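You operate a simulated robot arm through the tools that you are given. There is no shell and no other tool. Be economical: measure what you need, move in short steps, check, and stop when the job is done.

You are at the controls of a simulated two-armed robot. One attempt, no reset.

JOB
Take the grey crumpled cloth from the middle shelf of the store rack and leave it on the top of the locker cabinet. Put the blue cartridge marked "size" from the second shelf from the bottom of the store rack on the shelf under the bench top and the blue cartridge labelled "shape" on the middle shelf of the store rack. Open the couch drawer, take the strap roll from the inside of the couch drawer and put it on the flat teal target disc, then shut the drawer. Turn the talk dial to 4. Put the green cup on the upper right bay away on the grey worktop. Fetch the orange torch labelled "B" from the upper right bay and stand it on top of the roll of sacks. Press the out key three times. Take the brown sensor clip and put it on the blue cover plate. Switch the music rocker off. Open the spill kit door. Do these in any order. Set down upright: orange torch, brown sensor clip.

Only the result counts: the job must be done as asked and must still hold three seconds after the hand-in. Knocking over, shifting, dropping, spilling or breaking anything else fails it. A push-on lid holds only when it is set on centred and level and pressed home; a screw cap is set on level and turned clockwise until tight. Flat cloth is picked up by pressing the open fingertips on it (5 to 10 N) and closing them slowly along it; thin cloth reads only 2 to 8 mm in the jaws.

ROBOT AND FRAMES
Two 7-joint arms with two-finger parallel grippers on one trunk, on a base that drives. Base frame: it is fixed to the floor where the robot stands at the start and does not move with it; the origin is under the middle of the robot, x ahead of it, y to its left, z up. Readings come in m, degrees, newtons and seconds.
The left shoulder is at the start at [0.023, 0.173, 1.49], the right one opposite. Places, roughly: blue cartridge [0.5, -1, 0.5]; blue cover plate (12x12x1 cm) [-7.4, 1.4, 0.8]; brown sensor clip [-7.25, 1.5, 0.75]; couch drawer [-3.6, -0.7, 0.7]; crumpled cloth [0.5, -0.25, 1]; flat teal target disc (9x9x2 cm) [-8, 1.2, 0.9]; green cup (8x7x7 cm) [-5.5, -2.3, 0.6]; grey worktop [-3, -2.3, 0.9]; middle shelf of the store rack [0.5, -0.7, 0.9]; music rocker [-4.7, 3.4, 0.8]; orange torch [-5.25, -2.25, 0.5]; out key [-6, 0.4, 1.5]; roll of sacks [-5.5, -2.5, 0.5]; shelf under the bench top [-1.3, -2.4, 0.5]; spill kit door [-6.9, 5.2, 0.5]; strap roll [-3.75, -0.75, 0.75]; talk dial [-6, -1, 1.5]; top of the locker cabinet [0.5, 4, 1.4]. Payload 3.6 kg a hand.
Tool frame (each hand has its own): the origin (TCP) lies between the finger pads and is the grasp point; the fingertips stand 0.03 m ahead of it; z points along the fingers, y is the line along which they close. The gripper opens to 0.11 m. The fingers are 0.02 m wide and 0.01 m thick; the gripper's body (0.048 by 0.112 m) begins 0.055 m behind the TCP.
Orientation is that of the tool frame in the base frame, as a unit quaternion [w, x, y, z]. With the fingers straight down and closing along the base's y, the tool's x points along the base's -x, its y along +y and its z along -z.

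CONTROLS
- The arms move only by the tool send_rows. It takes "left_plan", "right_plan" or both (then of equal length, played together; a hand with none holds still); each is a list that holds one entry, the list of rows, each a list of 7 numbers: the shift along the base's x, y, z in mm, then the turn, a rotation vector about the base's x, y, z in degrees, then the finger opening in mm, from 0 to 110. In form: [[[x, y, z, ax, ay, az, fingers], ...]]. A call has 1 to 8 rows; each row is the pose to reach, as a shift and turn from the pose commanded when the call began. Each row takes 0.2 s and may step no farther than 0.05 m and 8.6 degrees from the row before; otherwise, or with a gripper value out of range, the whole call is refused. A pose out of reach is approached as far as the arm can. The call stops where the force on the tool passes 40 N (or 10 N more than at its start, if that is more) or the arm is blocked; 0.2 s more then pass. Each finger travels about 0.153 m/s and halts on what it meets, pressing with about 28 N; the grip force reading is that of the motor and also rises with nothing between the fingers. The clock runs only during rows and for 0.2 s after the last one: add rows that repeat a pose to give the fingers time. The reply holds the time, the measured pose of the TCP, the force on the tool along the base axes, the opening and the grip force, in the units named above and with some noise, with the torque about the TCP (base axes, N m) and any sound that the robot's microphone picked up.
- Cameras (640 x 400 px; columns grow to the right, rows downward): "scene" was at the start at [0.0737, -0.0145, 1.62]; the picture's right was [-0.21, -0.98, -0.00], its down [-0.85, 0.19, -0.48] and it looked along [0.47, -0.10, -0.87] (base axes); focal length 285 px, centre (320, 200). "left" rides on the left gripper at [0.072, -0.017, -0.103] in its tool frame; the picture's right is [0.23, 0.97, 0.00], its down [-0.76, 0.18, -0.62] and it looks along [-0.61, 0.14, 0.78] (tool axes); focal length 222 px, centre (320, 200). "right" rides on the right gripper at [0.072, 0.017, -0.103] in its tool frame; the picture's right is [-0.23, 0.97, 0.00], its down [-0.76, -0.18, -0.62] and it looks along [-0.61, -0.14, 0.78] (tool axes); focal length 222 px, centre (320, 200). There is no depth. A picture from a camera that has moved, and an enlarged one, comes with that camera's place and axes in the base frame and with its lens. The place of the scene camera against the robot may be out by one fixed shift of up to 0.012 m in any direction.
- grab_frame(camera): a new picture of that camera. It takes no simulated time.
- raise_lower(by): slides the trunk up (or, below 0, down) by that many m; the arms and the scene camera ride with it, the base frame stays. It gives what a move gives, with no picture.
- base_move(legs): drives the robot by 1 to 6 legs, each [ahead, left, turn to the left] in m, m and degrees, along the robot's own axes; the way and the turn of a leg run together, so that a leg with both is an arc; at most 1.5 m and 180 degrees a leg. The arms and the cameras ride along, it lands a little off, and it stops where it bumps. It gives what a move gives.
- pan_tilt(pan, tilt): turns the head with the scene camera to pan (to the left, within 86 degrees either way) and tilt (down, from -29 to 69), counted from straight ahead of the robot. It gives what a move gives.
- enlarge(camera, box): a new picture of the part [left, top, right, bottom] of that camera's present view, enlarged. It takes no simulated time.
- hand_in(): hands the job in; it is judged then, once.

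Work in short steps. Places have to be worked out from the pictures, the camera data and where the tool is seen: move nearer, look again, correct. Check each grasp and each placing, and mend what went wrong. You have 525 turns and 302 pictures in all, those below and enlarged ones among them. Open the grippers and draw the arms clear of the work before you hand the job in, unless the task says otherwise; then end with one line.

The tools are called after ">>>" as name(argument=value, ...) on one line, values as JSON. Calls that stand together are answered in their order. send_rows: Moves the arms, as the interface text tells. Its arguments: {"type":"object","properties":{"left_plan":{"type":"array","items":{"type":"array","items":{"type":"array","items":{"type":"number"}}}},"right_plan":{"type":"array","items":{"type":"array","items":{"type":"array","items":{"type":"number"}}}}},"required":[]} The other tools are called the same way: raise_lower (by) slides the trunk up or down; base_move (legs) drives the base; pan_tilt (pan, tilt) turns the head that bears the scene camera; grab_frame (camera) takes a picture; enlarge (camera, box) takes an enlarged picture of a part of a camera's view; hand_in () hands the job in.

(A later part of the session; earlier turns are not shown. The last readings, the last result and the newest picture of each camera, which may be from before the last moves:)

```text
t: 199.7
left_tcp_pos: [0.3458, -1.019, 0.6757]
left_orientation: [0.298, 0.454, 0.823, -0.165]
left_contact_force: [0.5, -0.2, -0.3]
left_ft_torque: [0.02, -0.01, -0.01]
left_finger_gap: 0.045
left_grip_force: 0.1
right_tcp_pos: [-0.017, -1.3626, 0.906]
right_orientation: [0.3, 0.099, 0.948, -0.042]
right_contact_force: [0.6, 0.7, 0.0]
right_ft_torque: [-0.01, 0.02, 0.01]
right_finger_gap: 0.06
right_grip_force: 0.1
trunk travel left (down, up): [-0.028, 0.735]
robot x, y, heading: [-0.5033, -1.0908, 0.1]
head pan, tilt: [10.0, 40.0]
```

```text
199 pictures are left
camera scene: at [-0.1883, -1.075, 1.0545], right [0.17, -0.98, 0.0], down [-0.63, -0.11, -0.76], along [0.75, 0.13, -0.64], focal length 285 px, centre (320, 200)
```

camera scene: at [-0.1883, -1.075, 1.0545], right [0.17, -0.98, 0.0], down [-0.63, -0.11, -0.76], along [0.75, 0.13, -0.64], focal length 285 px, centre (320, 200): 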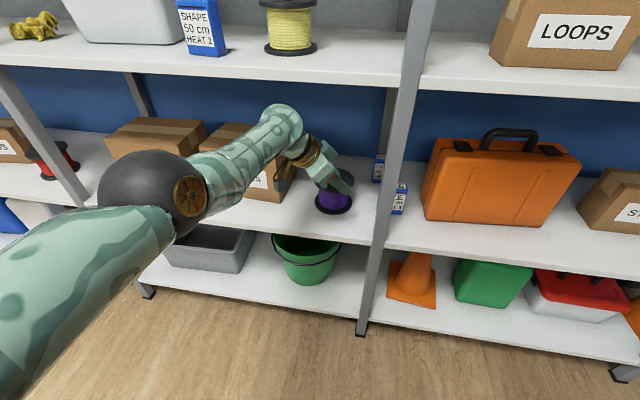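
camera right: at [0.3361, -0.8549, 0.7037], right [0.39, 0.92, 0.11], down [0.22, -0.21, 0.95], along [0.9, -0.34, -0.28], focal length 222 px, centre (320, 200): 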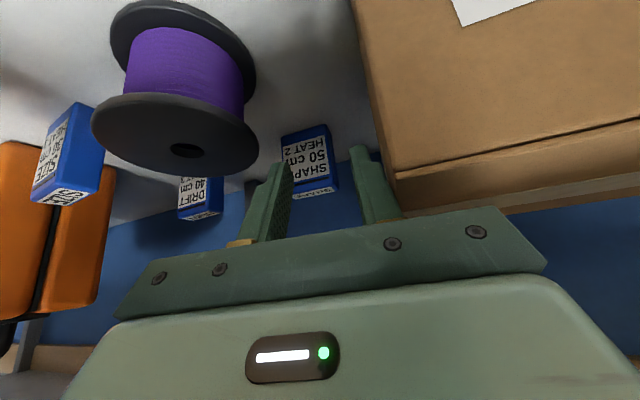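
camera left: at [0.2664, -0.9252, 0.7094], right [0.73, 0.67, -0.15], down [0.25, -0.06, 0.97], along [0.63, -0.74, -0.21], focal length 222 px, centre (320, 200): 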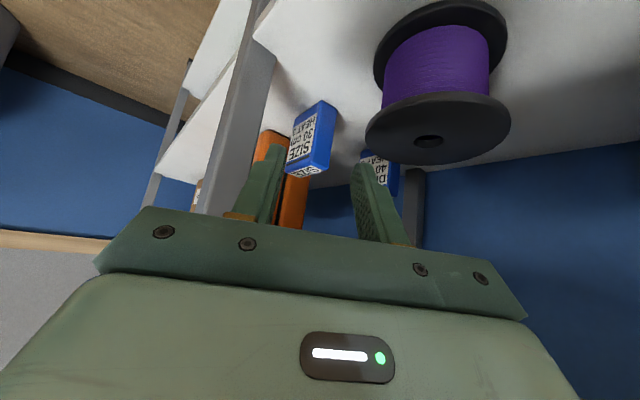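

Move over SIZE with the base: +0.067 x, -0.124 y, in two parts.

>>> base_move(legs=[[0.035, -0.05, 0]])

>>> grab_frame(camera="scene")

>>> grab_frame(camera="left")

```text
t: 200.6
left_tcp_pos: [0.3815, -1.071, 0.6763]
left_orientation: [0.297, 0.455, 0.823, -0.165]
left_contact_force: [-0.2, -0.5, -0.3]
left_ft_torque: [-0.02, -0.01, 0.02]
left_finger_gap: 0.0452
left_grip_force: 0.0
right_tcp_pos: [0.0173, -1.4147, 0.9068]
right_orientation: [0.3, 0.099, 0.948, -0.041]
right_contact_force: [-0.1, -0.3, -1.0]
right_ft_torque: [0.0, -0.02, 0.0]
right_finger_gap: 0.0597
right_grip_force: 0.2
trunk travel left (down, up): [-0.028, 0.735]
robot x, y, heading: [-0.4649, -1.1409, -0.1]
head pan, tilt: [10.0, 40.0]
```

```text
198 pictures are left
camera scene: at [-0.1536, -1.1258, 1.0548], right [0.17, -0.98, 0.0], down [-0.63, -0.11, -0.77], along [0.75, 0.13, -0.64], focal length 285 px, centre (320, 200)
```

scene: 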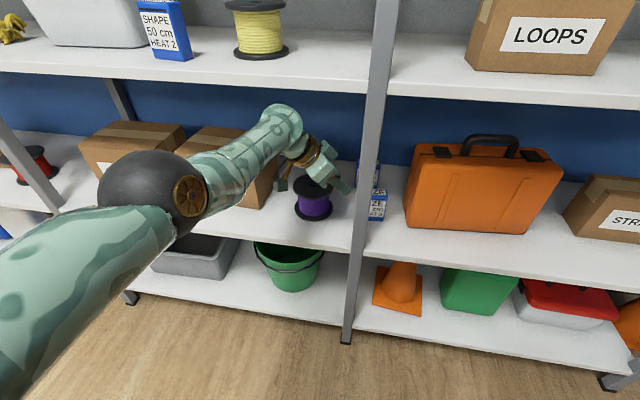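

```text
197 pictures are left
camera left: at [0.3015, -0.9764, 0.7101], right [0.73, 0.67, -0.15], down [0.25, -0.06, 0.97], along [0.63, -0.74, -0.21], focal length 222 px, centre (320, 200)
```

left: 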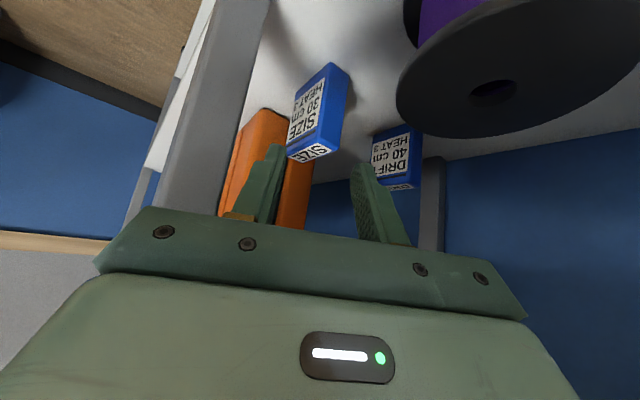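

>>> base_move(legs=[[0.032, -0.074, 0]])

>>> send_rows(left_plan=[[[0, 0, 0, 0, 0, 0, 75], [0, 0, 0, 0, 0, 0, 95], [0, 0, 0, 0, 0, 0, 95]]])

>>> grab_frame(camera="left")

```text
t: 201.6
left_tcp_pos: [0.4003, -1.1033, 0.6747]
left_orientation: [0.295, 0.455, 0.825, -0.159]
left_contact_force: [0.2, 0.0, -0.3]
left_ft_torque: [0.02, -0.02, 0.01]
left_finger_gap: 0.0451
left_grip_force: 0.0
right_tcp_pos: [0.0365, -1.4558, 0.9052]
right_orientation: [0.3, 0.097, 0.948, -0.04]
right_contact_force: [-0.1, -0.1, -0.7]
right_ft_torque: [0.0, -0.03, 0.03]
right_finger_gap: 0.0602
right_grip_force: 0.0
trunk travel left (down, up): [-0.028, 0.735]
robot x, y, heading: [-0.4468, -1.1801, 0.4]
head pan, tilt: [10.0, 40.0]
stopped in leg 1: the robot was blocked; the commanded pose is now the measured one
```

```text
t: 202.4
left_tcp_pos: [0.4015, -1.1013, 0.6745]
left_orientation: [0.297, 0.454, 0.825, -0.159]
left_contact_force: [20.2, 8.5, 2.4]
left_ft_torque: [-0.36, 0.85, -0.09]
left_finger_gap: 0.0841
left_grip_force: 0.0
right_tcp_pos: [0.0389, -1.4557, 0.906]
right_orientation: [0.3, 0.095, 0.948, -0.04]
right_contact_force: [1.0, -0.3, 0.9]
right_ft_torque: [-0.02, 0.02, -0.01]
right_finger_gap: 0.0599
right_grip_force: 0.0
trunk travel left (down, up): [-0.028, 0.735]
robot x, y, heading: [-0.4473, -1.1829, 0.2]
head pan, tilt: [10.0, 40.0]
```

```text
196 pictures are left
camera left: at [0.3213, -1.0087, 0.7104], right [0.73, 0.67, -0.14], down [0.25, -0.07, 0.97], along [0.64, -0.74, -0.22], focal length 222 px, centre (320, 200)
```

left: 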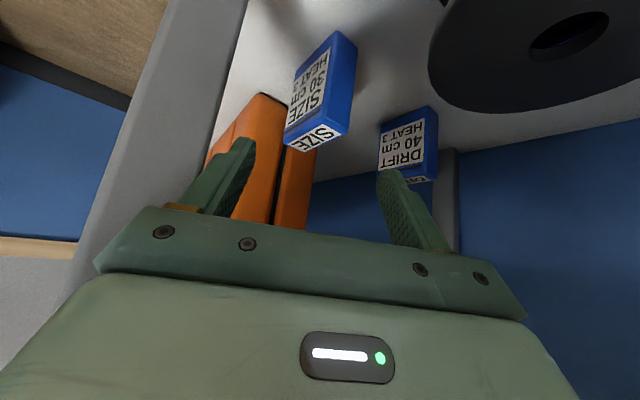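

The finger touched the post's back corner (post reaches x≈0.33). Narrow, step back, go further in x first, then to -y.

>>> send_rows(left_plan=[[[0, 0, 0, 0, 0, 0, 60], [0, 0, 0, 0, 0, 0, 45], [0, 0, 0, 0, 0, 0, 45]]])

>>> base_move(legs=[[0.01, 0.02, 0], [0.022, 0, 0]])

>>> base_move(legs=[[0, -0.06, 0]])

>>> grab_frame(camera="left")

```text
t: 203.2
left_tcp_pos: [0.4002, -1.1043, 0.675]
left_orientation: [0.295, 0.455, 0.825, -0.159]
left_contact_force: [-1.5, 4.8, -2.5]
left_ft_torque: [-0.26, -0.27, -0.28]
left_finger_gap: 0.0451
left_grip_force: 0.1
right_tcp_pos: [0.0365, -1.4556, 0.906]
right_orientation: [0.299, 0.096, 0.948, -0.04]
right_contact_force: [0.5, -0.3, 1.0]
right_ft_torque: [-0.03, 0.01, -0.03]
right_finger_gap: 0.0601
right_grip_force: 0.2
trunk travel left (down, up): [-0.028, 0.735]
robot x, y, heading: [-0.4439, -1.1815, 0.3]
head pan, tilt: [10.0, 40.0]
```

```text
t: 204.4
left_tcp_pos: [0.432, -1.0825, 0.6735]
left_orientation: [0.295, 0.455, 0.825, -0.159]
left_contact_force: [0.6, -0.4, -0.9]
left_ft_torque: [-0.04, 0.01, -0.04]
left_finger_gap: 0.0451
left_grip_force: 0.0
right_tcp_pos: [0.0691, -1.4368, 0.9059]
right_orientation: [0.3, 0.095, 0.948, -0.04]
right_contact_force: [0.8, -0.8, -1.0]
right_ft_torque: [-0.04, 0.01, -0.01]
right_finger_gap: 0.0602
right_grip_force: 0.1
trunk travel left (down, up): [-0.028, 0.735]
robot x, y, heading: [-0.4173, -1.1616, 0.4]
head pan, tilt: [10.0, 40.0]
```

```text
t: 205.4
left_tcp_pos: [0.4324, -1.1438, 0.6756]
left_orientation: [0.294, 0.456, 0.825, -0.159]
left_contact_force: [-0.1, 0.4, 0.1]
left_ft_torque: [0.02, 0.0, 0.02]
left_finger_gap: 0.0451
left_grip_force: 0.0
right_tcp_pos: [0.0693, -1.4973, 0.9066]
right_orientation: [0.3, 0.096, 0.948, -0.04]
right_contact_force: [-0.3, 0.0, -0.1]
right_ft_torque: [-0.03, -0.04, 0.02]
right_finger_gap: 0.0602
right_grip_force: 0.0
trunk travel left (down, up): [-0.028, 0.735]
robot x, y, heading: [-0.416, -1.2229, 0.4]
head pan, tilt: [10.0, 40.0]
```

```text
195 pictures are left
camera left: at [0.3518, -1.051, 0.7105], right [0.73, 0.67, -0.14], down [0.25, -0.08, 0.97], along [0.64, -0.74, -0.22], focal length 222 px, centre (320, 200)
```

left: 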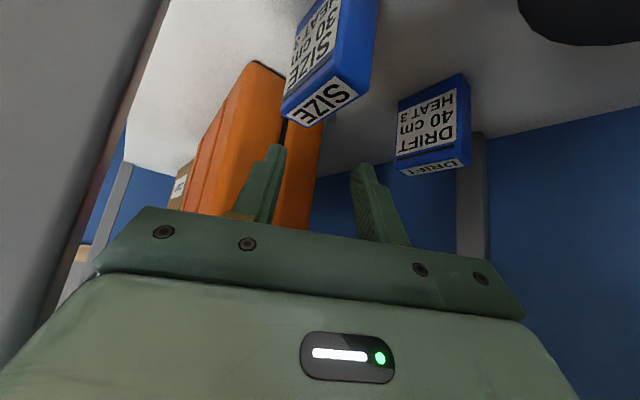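

Directly above SIZE. Open and descend.

>>> send_rows(left_plan=[[[-4, 0, 0, 0, 0, 0, 75], [-8, 0, 0, 0, 0, 0, 95], [-8, 0, -15, 0, 0, 0, 95], [-9, 0, -30, 0, 0, 0, 95], [-10, 0, -45, 0, 0, 0, 95], [-10, 0, -58, 0, 0, 0, 95], [-10, 0, -66, 0, 0, 0, 95]]])

>>> grab_frame(camera="left")

```text
t: 206.7
left_tcp_pos: [0.4269, -1.1397, 0.6266]
left_orientation: [0.3, 0.45, 0.826, -0.156]
left_contact_force: [3.0, 0.7, 1.2]
left_ft_torque: [-0.08, 0.25, -0.13]
left_finger_gap: 0.0949
left_grip_force: 0.1
left hand out of reach, approached as far as the arm can: row 1, 2, 3, 4
right_tcp_pos: [0.0702, -1.4968, 0.9055]
right_orientation: [0.3, 0.096, 0.948, -0.04]
right_contact_force: [0.4, 0.7, -0.2]
right_ft_torque: [0.01, 0.04, -0.03]
right_finger_gap: 0.0601
right_grip_force: 0.1
trunk travel left (down, up): [-0.028, 0.735]
robot x, y, heading: [-0.4145, -1.2221, 0.3]
head pan, tilt: [10.0, 40.0]
stopped in row 6 (left hand): the force on the tool passed its limit at 48 N (the readings are from after the stop); the commanded pose is now the measured one
```

```text
194 pictures are left
camera left: at [0.3451, -1.0471, 0.6598], right [0.72, 0.68, -0.13], down [0.24, -0.07, 0.97], along [0.65, -0.73, -0.21], focal length 222 px, centre (320, 200)
```

left: 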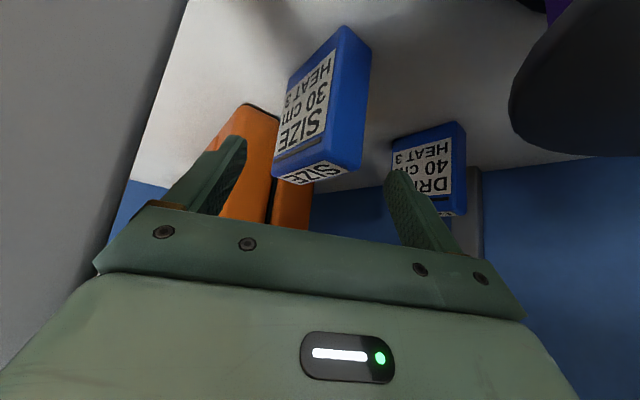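

Brushed the post lightly. Shift 6 mm to +x and go 12 mm lower.

>>> send_rows(left_plan=[[[5, 2, 0, 0, 0, 0, 95], [6, 0, -5, 0, 0, 0, 95], [6, -2, -10, 0, 0, 0, 95], [6, -2, -14, 0, 0, 0, 95]]])

>>> grab_frame(camera="left")

```text
t: 207.7
left_tcp_pos: [0.4254, -1.1354, 0.6172]
left_orientation: [0.301, 0.452, 0.825, -0.157]
left_contact_force: [3.6, 0.3, 2.9]
left_ft_torque: [0.02, 0.44, -0.07]
left_finger_gap: 0.0933
left_grip_force: 0.1
left hand out of reach, approached as far as the arm can: row 1, 2, 3, 4
right_tcp_pos: [0.0687, -1.4969, 0.9046]
right_orientation: [0.3, 0.097, 0.948, -0.04]
right_contact_force: [0.0, 0.1, -0.2]
right_ft_torque: [0.04, 0.01, -0.02]
right_finger_gap: 0.0603
right_grip_force: 0.0
trunk travel left (down, up): [-0.028, 0.735]
robot x, y, heading: [-0.4089, -1.2264, 0.2]
head pan, tilt: [10.0, 40.0]
```

```text
193 pictures are left
camera left: at [0.3442, -1.0437, 0.6512], right [0.72, 0.68, -0.13], down [0.24, -0.07, 0.97], along [0.65, -0.73, -0.21], focal length 222 px, centre (320, 200)
```

left: 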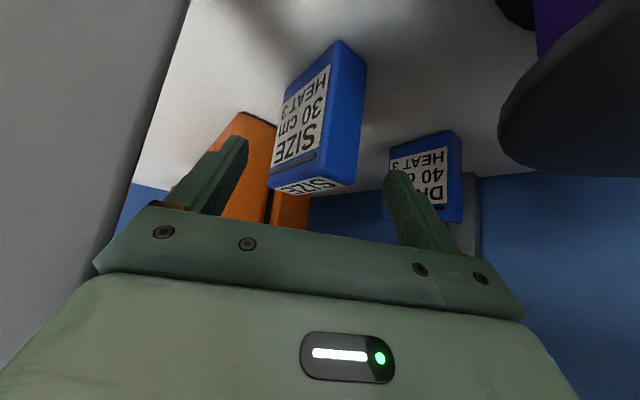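

Close the gripper here.

>>> send_rows(left_plan=[[[0, 0, 0, 0, 0, 0, 80], [0, 0, 0, 0, 0, 0, 65], [0, 0, 0, 0, 0, 0, 50], [0, 0, 0, 0, 0, 0, 35], [0, 0, 0, 0, 0, 0, 20], [0, 0, 0, 0, 0, 0, 10], [0, 0, 0, 0, 0, 0, 10]]])

>>> grab_frame(camera="left")

```text
t: 209.3
left_tcp_pos: [0.4251, -1.1356, 0.6185]
left_orientation: [0.301, 0.451, 0.826, -0.155]
left_contact_force: [0.8, 0.9, 3.6]
left_ft_torque: [0.03, -0.01, -0.05]
left_finger_gap: 0.0294
left_grip_force: 28.0
right_tcp_pos: [0.0688, -1.4955, 0.9071]
right_orientation: [0.301, 0.096, 0.948, -0.04]
right_contact_force: [0.2, -0.5, 0.4]
right_ft_torque: [-0.01, 0.03, 0.02]
right_finger_gap: 0.0601
right_grip_force: 0.1
trunk travel left (down, up): [-0.028, 0.735]
robot x, y, heading: [-0.4152, -1.2255, 0.1]
head pan, tilt: [10.0, 40.0]
```

```text
192 pictures are left
camera left: at [0.3438, -1.0436, 0.6515], right [0.72, 0.68, -0.13], down [0.24, -0.07, 0.97], along [0.65, -0.73, -0.21], focal length 222 px, centre (320, 200)
```

left: 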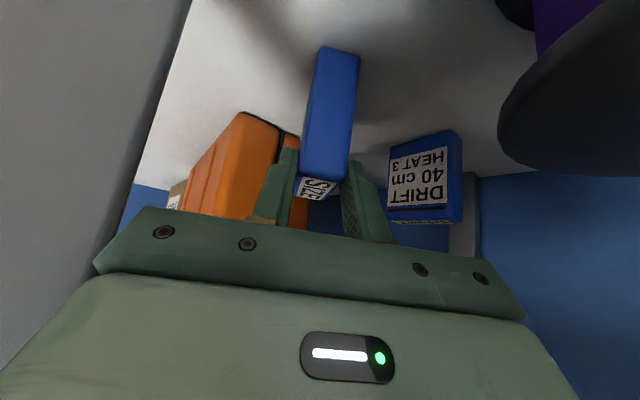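

SIZE is gripped. Lift, then flatten the hand 20° while rising so it clears the spool and stays under the shelf.

>>> send_rows(left_plan=[[[0, 0, 12, 0, 0, 0, 10], [0, 2, 28, 0, 0, 0, 10], [2, 4, 45, -4.2, -2.6, 0, 10], [4, 6, 62, -8.5, -5.3, 0, 10], [6, 8, 80, -12.7, -8, 0, 10], [8, 10, 96, -17, -10.6, 0, 10], [8, 10, 104, -17, -10.6, 0, 10]]])

>>> grab_frame(camera="left")

>>> grab_frame(camera="scene")

```text
t: 210.9
left_tcp_pos: [0.4326, -1.1254, 0.7209]
left_orientation: [0.439, 0.415, 0.762, -0.235]
left_contact_force: [-1.0, 0.1, -1.1]
left_ft_torque: [0.04, 0.02, 0.0]
left_finger_gap: 0.0293
left_grip_force: 28.1
right_tcp_pos: [0.07, -1.4961, 0.9063]
right_orientation: [0.3, 0.095, 0.948, -0.039]
right_contact_force: [0.8, -0.8, 0.2]
right_ft_torque: [-0.01, 0.0, -0.01]
right_finger_gap: 0.0602
right_grip_force: 0.0
trunk travel left (down, up): [-0.028, 0.735]
robot x, y, heading: [-0.4134, -1.2279, 0.2]
head pan, tilt: [10.0, 40.0]
```

```text
191 pictures are left
camera left: at [0.3495, -1.0301, 0.7113], right [0.75, 0.63, -0.19], down [0.06, 0.22, 0.97], along [0.65, -0.75, 0.13], focal length 222 px, centre (320, 200)
```

left: 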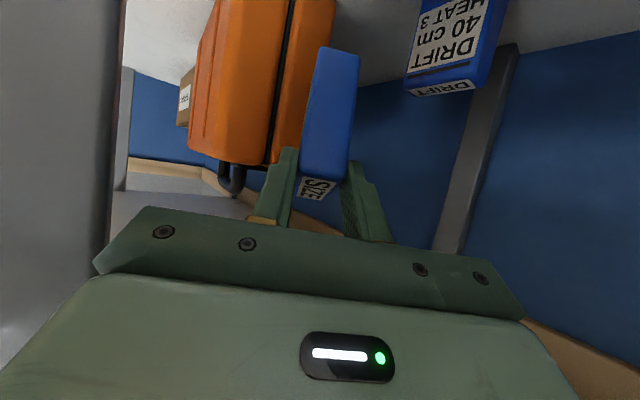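

```text
190 pictures are left
camera scene: at [-0.1028, -1.2086, 1.055], right [0.18, -0.98, 0.0], down [-0.63, -0.12, -0.77], along [0.75, 0.14, -0.64], focal length 285 px, centre (320, 200)
```

scene: 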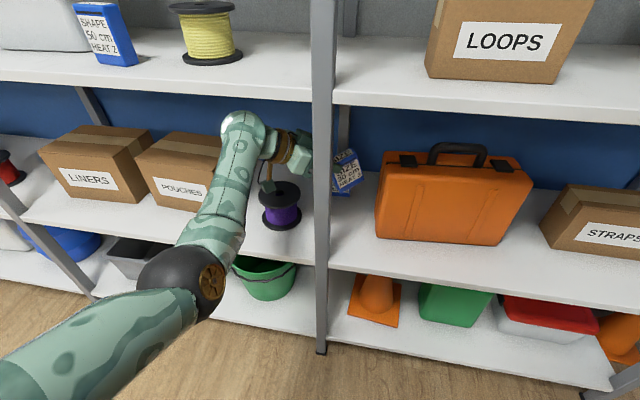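

Exit: base 0.1 m to the left, then straight back.

>>> base_move(legs=[[0, 0.1, 0]])

>>> base_move(legs=[[-0.45, 0, 0]])

>>> grab_frame(camera="scene")

```text
t: 212.1
left_tcp_pos: [0.4328, -1.0249, 0.7203]
left_orientation: [0.438, 0.415, 0.762, -0.235]
left_contact_force: [-1.0, -1.3, -1.6]
left_ft_torque: [0.03, 0.02, -0.01]
left_finger_gap: 0.029
left_grip_force: 27.7
right_tcp_pos: [0.0691, -1.3938, 0.9068]
right_orientation: [0.3, 0.094, 0.948, -0.039]
right_contact_force: [0.2, 0.3, 0.7]
right_ft_torque: [-0.06, 0.02, 0.01]
right_finger_gap: 0.06
right_grip_force: 0.1
trunk travel left (down, up): [-0.028, 0.735]
robot x, y, heading: [-0.4184, -1.1253, 0.4]
head pan, tilt: [10.0, 40.0]
```

```text
t: 214.8
left_tcp_pos: [-0.0184, -1.0239, 0.7208]
left_orientation: [0.439, 0.412, 0.763, -0.234]
left_contact_force: [0.6, 0.7, -0.5]
left_ft_torque: [0.03, 0.05, -0.03]
left_finger_gap: 0.0292
left_grip_force: 28.2
right_tcp_pos: [-0.3796, -1.3957, 0.9059]
right_orientation: [0.3, 0.093, 0.948, -0.039]
right_contact_force: [0.6, 0.1, -0.3]
right_ft_torque: [-0.02, -0.01, 0.01]
right_finger_gap: 0.0599
right_grip_force: 0.1
trunk travel left (down, up): [-0.028, 0.735]
robot x, y, heading: [-0.8643, -1.1299, 0.3]
head pan, tilt: [10.0, 40.0]
```

```text
189 pictures are left
camera scene: at [-0.5542, -1.1102, 1.0551], right [0.18, -0.98, 0.0], down [-0.63, -0.12, -0.77], along [0.75, 0.14, -0.64], focal length 285 px, centre (320, 200)
```

scene: 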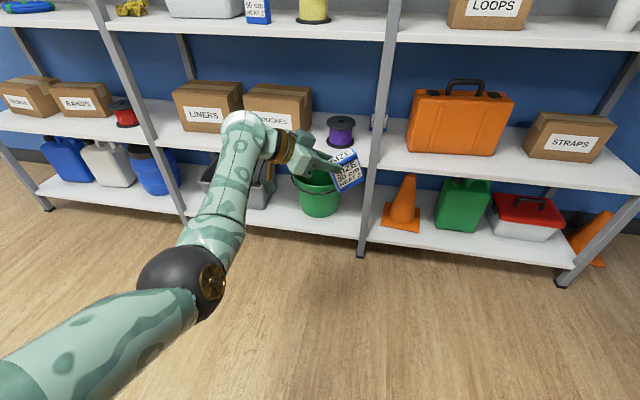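

SIZE secured. Look toward the bench at -y.

>>> pan_tilt(pan=-80, tilt=20)

>>> grab_frame(camera="scene")

```text
t: 216.5
left_tcp_pos: [-0.0187, -1.0248, 0.721]
left_orientation: [0.439, 0.413, 0.764, -0.233]
left_contact_force: [0.5, -0.5, -0.7]
left_ft_torque: [0.04, 0.01, 0.03]
left_finger_gap: 0.0292
left_grip_force: 28.2
right_tcp_pos: [-0.3795, -1.3965, 0.9058]
right_orientation: [0.3, 0.093, 0.949, -0.038]
right_contact_force: [0.4, 0.0, 0.4]
right_ft_torque: [-0.02, 0.0, -0.05]
right_finger_gap: 0.06
right_grip_force: 0.1
trunk travel left (down, up): [-0.028, 0.735]
robot x, y, heading: [-0.8649, -1.1319, 0.6]
head pan, tilt: [-80.0, 20.0]
```

```text
188 pictures are left
camera scene: at [-0.6201, -1.2174, 1.0864], right [-0.98, -0.19, 0.0], down [-0.06, 0.34, -0.94], along [0.17, -0.92, -0.34], focal length 285 px, centre (320, 200)
```

scene: 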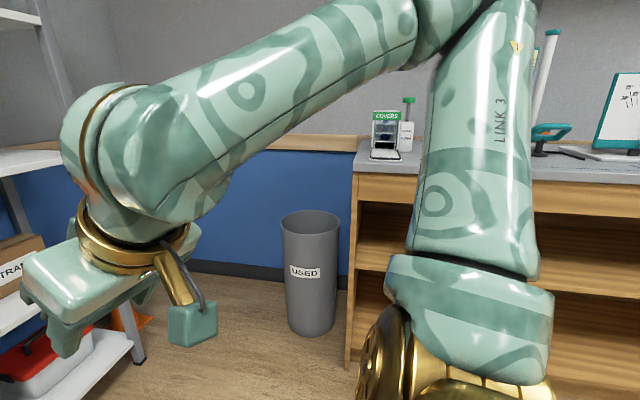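

The bench is at y≈-2.1 with shelves under its top. Reposition and turn to face it.

>>> base_move(legs=[[-0.4, 0.2, 0], [0, 0, -90]])

>>> pan_tilt(pan=0, tilt=20)

>>> grab_frame(camera="scene")

```text
t: 223.0
left_tcp_pos: [-1.1511, -1.7761, 0.7195]
left_orientation: [0.15, 0.829, 0.256, -0.474]
left_contact_force: [-0.4, 0.3, -0.4]
left_ft_torque: [-0.02, -0.03, 0.0]
left_finger_gap: 0.0293
left_grip_force: 28.1
right_tcp_pos: [-1.5291, -1.422, 0.9063]
right_orientation: [0.188, 0.73, 0.613, -0.238]
right_contact_force: [0.5, -0.1, 0.6]
right_ft_torque: [-0.02, 0.01, -0.01]
right_finger_gap: 0.0601
right_grip_force: 0.1
trunk travel left (down, up): [-0.028, 0.735]
robot x, y, heading: [-1.2714, -0.9294, -88.3]
head pan, tilt: [-80.0, 20.0]
```

```text
t: 224.5
left_tcp_pos: [-1.1501, -1.7768, 0.7198]
left_orientation: [0.15, 0.829, 0.256, -0.474]
left_contact_force: [-0.8, -0.2, -0.6]
left_ft_torque: [0.02, -0.03, -0.01]
left_finger_gap: 0.0294
left_grip_force: 27.9
right_tcp_pos: [-1.5299, -1.4223, 0.9064]
right_orientation: [0.187, 0.731, 0.612, -0.238]
right_contact_force: [-0.5, -0.1, 0.0]
right_ft_torque: [0.02, -0.03, -0.01]
right_finger_gap: 0.0598
right_grip_force: 0.1
trunk travel left (down, up): [-0.028, 0.735]
robot x, y, heading: [-1.2671, -0.9345, -88.3]
head pan, tilt: [0.0, 20.0]
```

```text
187 pictures are left
camera scene: at [-1.2642, -1.2569, 1.0864], right [-1.0, -0.03, 0.0], down [-0.01, 0.34, -0.94], along [0.03, -0.94, -0.34], focal length 285 px, centre (320, 200)
```

scene: 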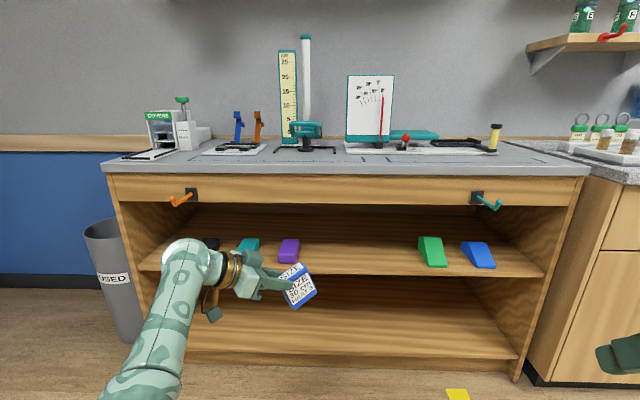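

The bench shelf (z≈0.51, opening up to ≈0.77) has a free space in the middle (x≈-1.4). Turn the hand straight and restore its tilt, in free space.

>>> send_rows(left_plan=[[[0, 0, 0, 0, 0, 7, 10], [0, 0, 0, 0, 0, 14, 10], [0, 0, 0, 0, 0, 21, 10], [0, 0, 0, 0, 0, 28, 10], [0, 0, 0, 0, 0, 35, 10], [0, 0, 0, 0, 0, 42, 10], [0, 0, 0, 0, 0, 49, 10], [0, 0, 0, 0, 0, 54, 10]]])

>>> send_rows(left_plan=[[[0, 0, 0, 5, 0.3, 0, 10], [0, 0, 0, 10, 0.5, 0, 10], [0, 0, 0, 15, 0.7, 0, 10], [0, 0, 0, 20, 0.9, 0, 10]]])

>>> grab_frame(camera="scene")

```text
t: 226.3
left_tcp_pos: [-1.1496, -1.7765, 0.7217]
left_orientation: [0.349, 0.622, 0.605, -0.354]
left_contact_force: [0.0, 0.0, -0.6]
left_ft_torque: [0.08, 0.01, 0.0]
left_finger_gap: 0.0291
left_grip_force: 27.9
right_tcp_pos: [-1.5293, -1.422, 0.9064]
right_orientation: [0.186, 0.731, 0.612, -0.238]
right_contact_force: [0.1, 1.1, -0.2]
right_ft_torque: [0.04, 0.0, -0.02]
right_finger_gap: 0.0598
right_grip_force: 0.1
trunk travel left (down, up): [-0.028, 0.735]
robot x, y, heading: [-1.2705, -0.9335, -88.1]
head pan, tilt: [0.0, 20.0]
```

```text
t: 227.3
left_tcp_pos: [-1.151, -1.7763, 0.7217]
left_orientation: [0.23, 0.672, 0.659, -0.248]
left_contact_force: [-0.7, -0.6, -1.0]
left_ft_torque: [0.05, 0.02, 0.0]
left_finger_gap: 0.0294
left_grip_force: 28.0
right_tcp_pos: [-1.5292, -1.4231, 0.9057]
right_orientation: [0.187, 0.73, 0.612, -0.239]
right_contact_force: [1.0, 0.0, -0.5]
right_ft_torque: [0.0, -0.01, 0.0]
right_finger_gap: 0.0599
right_grip_force: 0.1
trunk travel left (down, up): [-0.028, 0.735]
robot x, y, heading: [-1.2699, -0.9317, -88.3]
head pan, tilt: [0.0, 20.0]
```

```text
186 pictures are left
camera scene: at [-1.2642, -1.2568, 1.0864], right [-1.0, -0.03, 0.0], down [-0.01, 0.34, -0.94], along [0.03, -0.94, -0.34], focal length 285 px, centre (320, 200)
```

scene: 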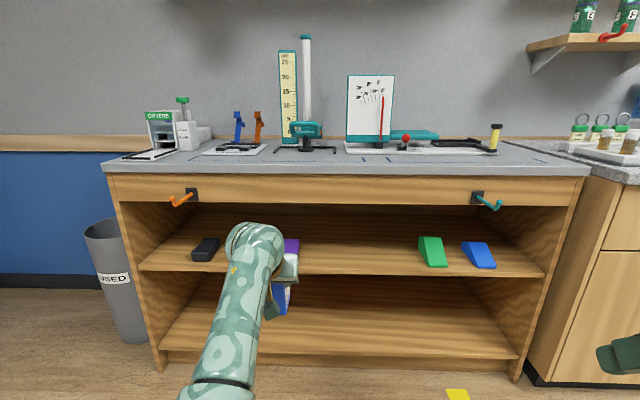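

Strafe right 0.25, lower to 0.64, and approach.

>>> base_move(legs=[[0, -0.25, -1.7], [0.2, 0, 0]])

>>> send_rows(left_plan=[[[0, 0, -30, 0, 0, 0, 10], [0, 0, -60, 0, 0, 0, 10], [0, 0, -80, 0, 0, 0, 10]]])

>>> pan_tilt(pan=0, tilt=35)

>>> grab_frame(camera="scene")

>>> grab_frame(camera="left")

```text
t: 230.3
left_tcp_pos: [-1.4264, -1.9855, 0.7208]
left_orientation: [0.227, 0.68, 0.65, -0.251]
left_contact_force: [0.9, 0.1, -1.2]
left_ft_torque: [0.04, 0.0, 0.04]
left_finger_gap: 0.0292
left_grip_force: 28.2
right_tcp_pos: [-1.7943, -1.6204, 0.9055]
right_orientation: [0.184, 0.739, 0.602, -0.241]
right_contact_force: [0.1, -0.6, 0.2]
right_ft_torque: [0.0, -0.02, -0.01]
right_finger_gap: 0.06
right_grip_force: 0.0
trunk travel left (down, up): [-0.028, 0.735]
robot x, y, heading: [-1.5246, -1.1384, -89.8]
head pan, tilt: [0.0, 20.0]
```

```text
t: 231.1
left_tcp_pos: [-1.4265, -1.9847, 0.6404]
left_orientation: [0.227, 0.681, 0.649, -0.251]
left_contact_force: [0.1, 0.3, -1.0]
left_ft_torque: [0.03, -0.01, 0.04]
left_finger_gap: 0.0291
left_grip_force: 27.9
right_tcp_pos: [-1.7932, -1.6192, 0.9067]
right_orientation: [0.183, 0.739, 0.602, -0.24]
right_contact_force: [-1.3, 0.0, -0.3]
right_ft_torque: [0.01, -0.02, -0.01]
right_finger_gap: 0.0601
right_grip_force: 0.0
trunk travel left (down, up): [-0.028, 0.735]
robot x, y, heading: [-1.5203, -1.1367, -90.0]
head pan, tilt: [0.0, 20.0]
```

```text
t: 231.9
left_tcp_pos: [-1.4266, -1.9845, 0.6421]
left_orientation: [0.227, 0.68, 0.65, -0.251]
left_contact_force: [0.1, -1.1, -0.4]
left_ft_torque: [0.04, -0.03, -0.02]
left_finger_gap: 0.029
left_grip_force: 27.8
right_tcp_pos: [-1.7947, -1.6187, 0.9072]
right_orientation: [0.183, 0.739, 0.602, -0.241]
right_contact_force: [-0.3, -0.6, 0.7]
right_ft_torque: [0.02, -0.01, 0.04]
right_finger_gap: 0.0597
right_grip_force: 0.1
trunk travel left (down, up): [-0.028, 0.735]
robot x, y, heading: [-1.5216, -1.1352, -89.8]
head pan, tilt: [0.0, 35.0]
```

```text
185 pictures are left
camera scene: at [-1.5249, -1.4568, 1.0626], right [-1.0, 0.0, 0.0], down [0.0, 0.57, -0.82], along [0.0, -0.82, -0.57], focal length 285 px, centre (320, 200)
```

scene: 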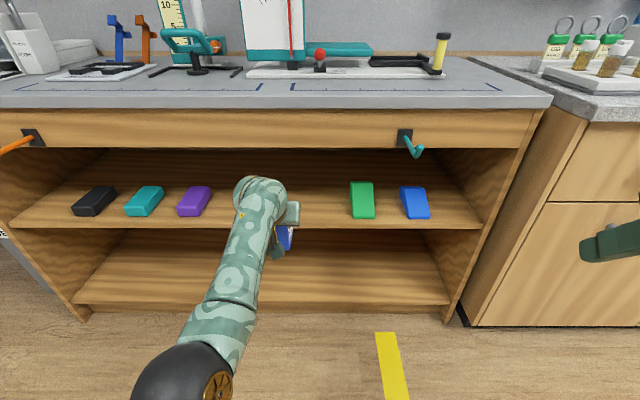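

```text
184 pictures are left
camera left: at [-1.4366, -1.8618, 0.6754], right [0.98, 0.12, -0.16], down [0.18, -0.2, 0.96], along [0.09, -0.97, -0.22], focal length 222 px, centre (320, 200)
```

left: 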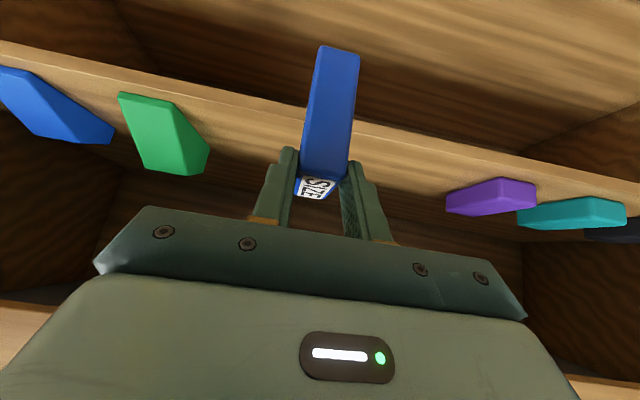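

Raise 20 mm for safety and move in so the cartridge is over the shelf.

>>> send_rows(left_plan=[[[0, 0, 10, 0, 0, 0, 10], [0, 0, 20, 0, 0, 0, 10]]])

>>> base_move(legs=[[0.17, 0, 0]])

>>> grab_frame(camera="left")

>>> grab_frame(camera="scene")

```text
t: 232.5
left_tcp_pos: [-1.4271, -1.9845, 0.6624]
left_orientation: [0.226, 0.681, 0.649, -0.252]
left_contact_force: [0.2, -0.1, -0.8]
left_ft_torque: [0.0, 0.02, -0.01]
left_finger_gap: 0.0291
left_grip_force: 27.5
right_tcp_pos: [-1.7934, -1.6189, 0.9069]
right_orientation: [0.183, 0.74, 0.601, -0.24]
right_contact_force: [-0.9, 0.6, -0.1]
right_ft_torque: [0.0, 0.05, 0.0]
right_finger_gap: 0.06
right_grip_force: 0.2
trunk travel left (down, up): [-0.028, 0.735]
robot x, y, heading: [-1.5231, -1.1371, -89.7]
head pan, tilt: [0.0, 35.0]
```

```text
t: 234.0
left_tcp_pos: [-1.4269, -2.1556, 0.6604]
left_orientation: [0.227, 0.681, 0.65, -0.251]
left_contact_force: [1.2, 0.0, -0.8]
left_ft_torque: [0.02, 0.0, -0.01]
left_finger_gap: 0.0294
left_grip_force: 28.0
right_tcp_pos: [-1.7936, -1.7921, 0.9064]
right_orientation: [0.184, 0.739, 0.602, -0.241]
right_contact_force: [0.7, 0.1, -0.3]
right_ft_torque: [-0.02, -0.01, 0.0]
right_finger_gap: 0.0599
right_grip_force: 0.0
trunk travel left (down, up): [-0.028, 0.735]
robot x, y, heading: [-1.5232, -1.3075, -89.4]
head pan, tilt: [0.0, 35.0]
```

```text
183 pictures are left
camera left: at [-1.436, -2.0342, 0.6948], right [0.98, 0.12, -0.16], down [0.18, -0.2, 0.96], along [0.09, -0.97, -0.22], focal length 222 px, centre (320, 200)
```

left: 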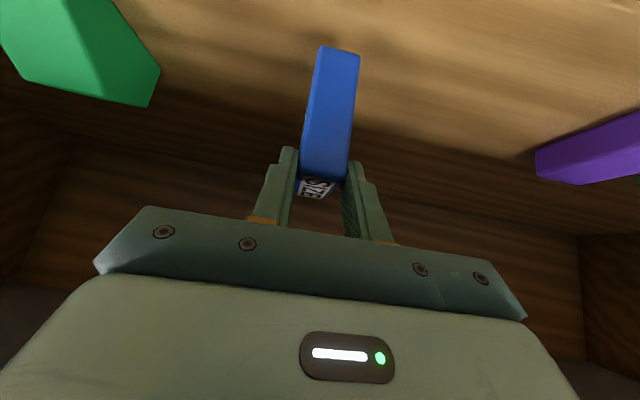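

```text
182 pictures are left
camera scene: at [-1.5244, -1.6291, 1.0623], right [-1.0, 0.0, 0.0], down [0.0, 0.57, -0.82], along [0.0, -0.82, -0.57], focal length 285 px, centre (320, 200)
```

scene: 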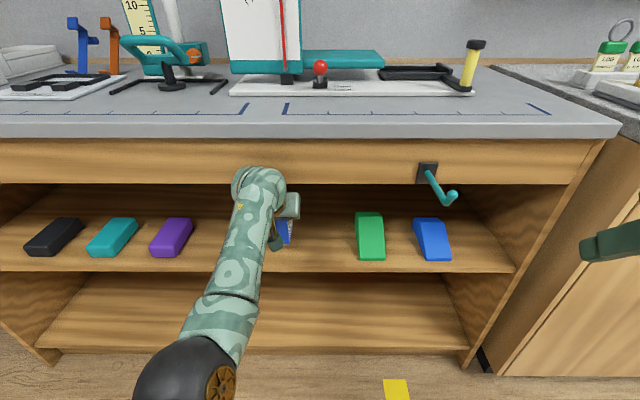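

Over the shelf. Lower until contact.

>>> send_rows(left_plan=[[[0, -5, -15, 0, 0, 0, 10], [0, -10, -28, 0, 0, 0, 10], [0, -10, -38, 0, 0, 0, 10], [0, -10, -46, 0, 0, 0, 10], [0, -10, -52, 0, 0, 0, 10], [0, -10, -57, 0, 0, 0, 10], [0, -10, -62, 0, 0, 0, 10]]])

>>> grab_frame(camera="left")

```text
t: 235.5
left_tcp_pos: [-1.4252, -2.1692, 0.616]
left_orientation: [0.236, 0.676, 0.648, -0.26]
left_contact_force: [-0.2, -3.4, 17.6]
left_ft_torque: [-0.48, -0.12, -0.05]
left_finger_gap: 0.0295
left_grip_force: 27.9
right_tcp_pos: [-1.7941, -1.7904, 0.907]
right_orientation: [0.184, 0.739, 0.601, -0.241]
right_contact_force: [0.3, 0.1, 0.2]
right_ft_torque: [0.01, 0.0, 0.02]
right_finger_gap: 0.0602
right_grip_force: 0.1
trunk travel left (down, up): [-0.028, 0.735]
robot x, y, heading: [-1.5211, -1.3105, -90.1]
head pan, tilt: [0.0, 35.0]
stopped in row 7 (left hand): the force on the tool passed its limit at 42 N (the readings are from after the stop); the commanded pose is now the measured one
```

```text
181 pictures are left
camera left: at [-1.4369, -2.047, 0.6473], right [0.98, 0.12, -0.17], down [0.19, -0.17, 0.97], along [0.09, -0.98, -0.19], focal length 222 px, centre (320, 200)
```

left: 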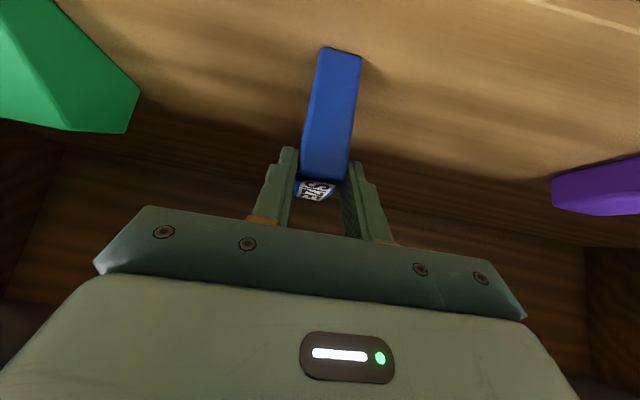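

SIZE rests on the shelf. Open and retreat.

>>> send_rows(left_plan=[[[0, 0, 3, 0, 0, 0, 20], [0, 0, 3, 0, 0, 0, 55], [0, 0, 3, 0, 0, 0, 70], [0, 14, 16, 0, 0, 0, 70], [0, 30, 32, 0, 0, 0, 70], [0, 50, 50, 0, 0, 0, 70]]])

>>> base_move(legs=[[-0.3, 0, 0]])

>>> grab_frame(camera="scene")

```text
t: 236.9
left_tcp_pos: [-1.4266, -2.1184, 0.6615]
left_orientation: [0.231, 0.678, 0.649, -0.257]
left_contact_force: [-0.3, 0.5, 0.2]
left_ft_torque: [0.04, -0.01, 0.0]
left_finger_gap: 0.07
left_grip_force: 0.1
right_tcp_pos: [-1.7936, -1.7913, 0.9066]
right_orientation: [0.183, 0.74, 0.602, -0.24]
right_contact_force: [-0.7, -0.1, 0.0]
right_ft_torque: [0.0, 0.0, -0.01]
right_finger_gap: 0.0602
right_grip_force: 0.1
trunk travel left (down, up): [-0.028, 0.735]
robot x, y, heading: [-1.5223, -1.3076, -89.8]
head pan, tilt: [0.0, 35.0]
```

```text
t: 238.9
left_tcp_pos: [-1.426, -1.8133, 0.6614]
left_orientation: [0.232, 0.677, 0.65, -0.256]
left_contact_force: [-0.6, -0.6, -0.6]
left_ft_torque: [0.01, 0.01, -0.01]
left_finger_gap: 0.0699
left_grip_force: 0.2
right_tcp_pos: [-1.7944, -1.4882, 0.9067]
right_orientation: [0.184, 0.739, 0.602, -0.241]
right_contact_force: [0.7, 0.9, -0.1]
right_ft_torque: [-0.04, 0.01, -0.01]
right_finger_gap: 0.0601
right_grip_force: 0.1
trunk travel left (down, up): [-0.028, 0.735]
robot x, y, heading: [-1.521, -1.0091, -89.8]
head pan, tilt: [0.0, 35.0]
```

```text
180 pictures are left
camera scene: at [-1.5247, -1.3242, 1.0627], right [-1.0, 0.0, 0.0], down [0.0, 0.57, -0.82], along [0.0, -0.82, -0.57], focal length 285 px, centre (320, 200)
```

scene: 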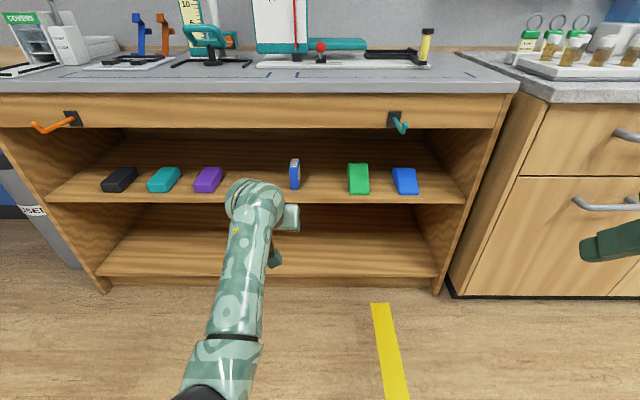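

SIZE done. Raise the trunk and survey to the right along the wall.

>>> raise_lower(by=0.3)

>>> pan_tilt(pan=-55, tilt=18)

>>> grab_frame(camera="scene")

```text
t: 241.9
left_tcp_pos: [-1.4247, -1.7904, 1.0741]
left_orientation: [0.284, 0.658, 0.627, -0.306]
left_contact_force: [0.4, -0.1, -0.1]
left_ft_torque: [-0.02, 0.01, 0.03]
left_finger_gap: 0.0699
left_grip_force: 0.1
right_tcp_pos: [-1.7938, -1.4883, 1.206]
right_orientation: [0.183, 0.739, 0.602, -0.241]
right_contact_force: [-0.2, 0.3, 0.3]
right_ft_torque: [0.02, 0.0, 0.01]
right_finger_gap: 0.0601
right_grip_force: 0.1
trunk travel left (down, up): [-0.328, 0.435]
robot x, y, heading: [-1.5202, -1.0032, -89.9]
head pan, tilt: [0.0, 35.0]
```

```text
t: 243.2
left_tcp_pos: [-1.4261, -1.7899, 1.0751]
left_orientation: [0.284, 0.657, 0.628, -0.306]
left_contact_force: [0.2, 0.1, 1.0]
left_ft_torque: [-0.01, -0.02, -0.02]
left_finger_gap: 0.07
left_grip_force: 0.1
right_tcp_pos: [-1.7926, -1.4884, 1.2055]
right_orientation: [0.183, 0.739, 0.602, -0.24]
right_contact_force: [-0.3, -0.8, -0.1]
right_ft_torque: [0.0, -0.06, -0.04]
right_finger_gap: 0.0602
right_grip_force: 0.0
trunk travel left (down, up): [-0.328, 0.435]
robot x, y, heading: [-1.5215, -1.0027, -89.6]
head pan, tilt: [-55.0, 18.0]
```

```text
179 pictures are left
camera scene: at [-1.602, -1.1269, 1.4054], right [-0.58, 0.82, 0.0], down [0.25, 0.18, -0.95], along [-0.78, -0.55, -0.31], focal length 285 px, centre (320, 200)
```

scene: 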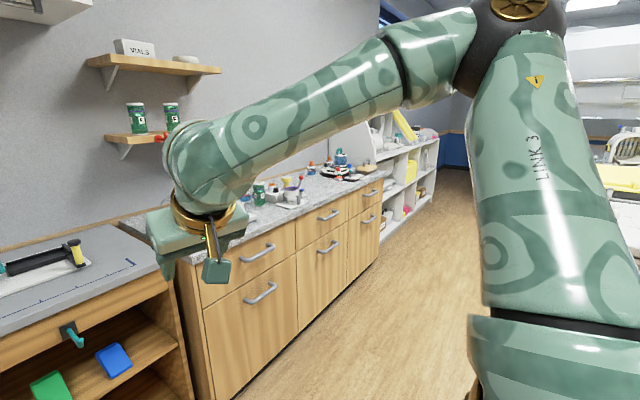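

Retract the left hand, then strafe along the aisle toward the shelf bays.

>>> send_rows(left_plan=[[[0, 45, 10, 0, 0, 0, 70], [0, 90, 20, 0, 0, 0, 70], [0, 135, 30, 0, 0, 0, 70], [0, 180, 40, 0, 0, 0, 70], [0, 225, 50, 0, 0, 0, 70], [0, 260, 60, 0, 0, 0, 70]]])

>>> base_move(legs=[[0.15, -1.4, 0], [0, -1.4, 0]])

>>> pan_tilt(pan=-45, tilt=25)

>>> grab_frame(camera="scene")

```text
t: 244.6
left_tcp_pos: [-1.4172, -1.5312, 1.1448]
left_orientation: [0.298, 0.65, 0.627, -0.31]
left_contact_force: [-0.1, 0.1, 0.5]
left_ft_torque: [0.0, 0.0, 0.02]
left_finger_gap: 0.0701
left_grip_force: 0.0
right_tcp_pos: [-1.7939, -1.4875, 1.2066]
right_orientation: [0.184, 0.739, 0.602, -0.241]
right_contact_force: [0.2, 0.1, 0.7]
right_ft_torque: [0.01, 0.03, 0.02]
right_finger_gap: 0.0599
right_grip_force: 0.0
trunk travel left (down, up): [-0.328, 0.435]
robot x, y, heading: [-1.5251, -1.0075, -89.9]
head pan, tilt: [-55.0, 18.0]
```

```text
t: 258.2
left_tcp_pos: [-4.2225, -1.6865, 1.1376]
left_orientation: [0.297, 0.655, 0.626, -0.301]
left_contact_force: [-0.5, 0.3, 0.8]
left_ft_torque: [0.0, -0.01, -0.01]
left_finger_gap: 0.0699
left_grip_force: 0.1
right_tcp_pos: [-4.5996, -1.6418, 1.2062]
right_orientation: [0.183, 0.74, 0.601, -0.241]
right_contact_force: [-0.5, 0.6, -0.1]
right_ft_torque: [0.0, -0.01, 0.01]
right_finger_gap: 0.0601
right_grip_force: 0.2
trunk travel left (down, up): [-0.328, 0.435]
robot x, y, heading: [-4.3268, -1.1576, -89.9]
head pan, tilt: [-55.0, 18.0]
```

```text
t: 258.9
left_tcp_pos: [-4.2204, -1.6875, 1.138]
left_orientation: [0.3, 0.654, 0.627, -0.3]
left_contact_force: [0.1, 0.2, 1.2]
left_ft_torque: [-0.01, -0.03, 0.0]
left_finger_gap: 0.07
left_grip_force: 0.1
right_tcp_pos: [-4.599, -1.6402, 1.2066]
right_orientation: [0.184, 0.739, 0.601, -0.242]
right_contact_force: [-0.7, -0.8, 0.1]
right_ft_torque: [-0.01, -0.02, -0.01]
right_finger_gap: 0.0601
right_grip_force: 0.0
trunk travel left (down, up): [-0.328, 0.435]
robot x, y, heading: [-4.3276, -1.1588, -90.1]
head pan, tilt: [-45.0, 25.0]
```

```text
178 pictures are left
camera scene: at [-4.3953, -1.2926, 1.3942], right [-0.71, 0.71, 0.0], down [0.3, 0.3, -0.91], along [-0.64, -0.64, -0.42], focal length 285 px, centre (320, 200)
```

scene: 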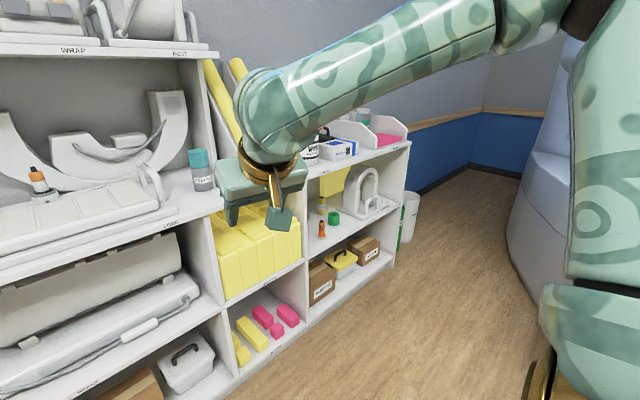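

The upper-right bay with green cup and orange torch is ahead. Strafe 1.05 m more and look straight on.

>>> base_move(legs=[[0, -1.05, 0]])

>>> pan_tilt(pan=0, tilt=35)

>>> grab_frame(camera="scene")

```text
t: 264.3
left_tcp_pos: [-5.2731, -1.6846, 1.1359]
left_orientation: [0.298, 0.656, 0.625, -0.299]
left_contact_force: [-0.7, -0.4, 0.1]
left_ft_torque: [0.01, -0.02, 0.0]
left_finger_gap: 0.0704
left_grip_force: 0.1
right_tcp_pos: [-5.6523, -1.6376, 1.2058]
right_orientation: [0.182, 0.742, 0.598, -0.242]
right_contact_force: [-0.5, 0.6, -0.8]
right_ft_torque: [-0.01, -0.04, 0.0]
right_finger_gap: 0.06
right_grip_force: 0.1
trunk travel left (down, up): [-0.328, 0.435]
robot x, y, heading: [-5.3728, -1.1526, -90.3]
head pan, tilt: [-45.0, 25.0]
```

```text
t: 265.4
left_tcp_pos: [-5.2724, -1.6849, 1.1355]
left_orientation: [0.299, 0.656, 0.624, -0.301]
left_contact_force: [-0.3, 0.0, -0.2]
left_ft_torque: [-0.02, -0.02, -0.03]
left_finger_gap: 0.07
left_grip_force: 0.1
right_tcp_pos: [-5.6525, -1.6362, 1.2068]
right_orientation: [0.183, 0.741, 0.599, -0.241]
right_contact_force: [0.3, 0.6, -0.4]
right_ft_torque: [0.03, -0.01, 0.01]
right_finger_gap: 0.0601
right_grip_force: 0.1
trunk travel left (down, up): [-0.328, 0.435]
robot x, y, heading: [-5.378, -1.1568, -90.2]
head pan, tilt: [0.0, 35.0]
```

```text
177 pictures are left
camera scene: at [-5.3806, -1.3128, 1.3784], right [-1.0, 0.01, 0.0], down [0.0, 0.57, -0.82], along [-0.01, -0.82, -0.57], focal length 285 px, centre (320, 200)
```

scene: 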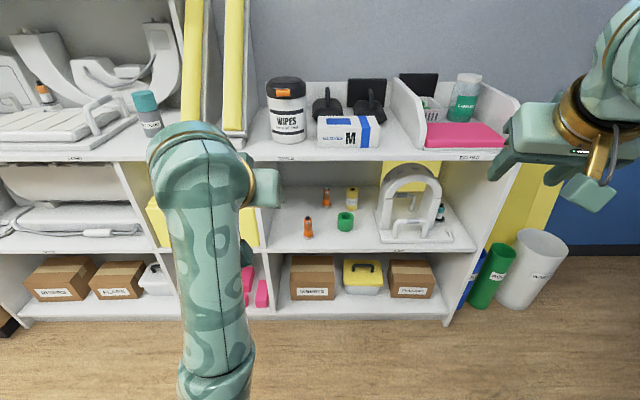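

>>> enlarge(camera="scene", box=[260, 150, 460, 275])

```text
3.20 times, centred on (360, 212) of scene
camera zoom: at [-5.3806, -1.3128, 1.3784], right [-1.0, 0.01, 0.0], down [0.0, 0.57, -0.82], along [-0.01, -0.82, -0.57], focal length 913 px, centre (192, 160)
```

zoom: 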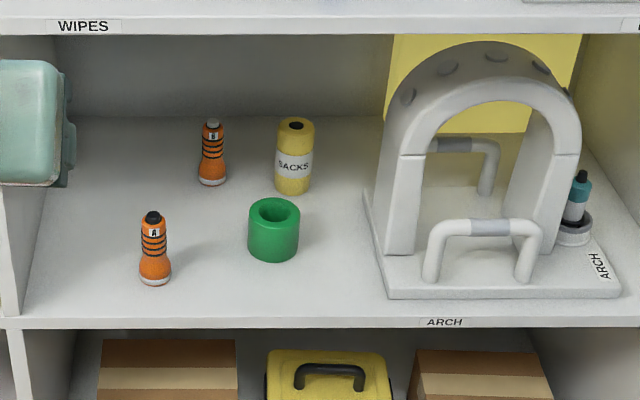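

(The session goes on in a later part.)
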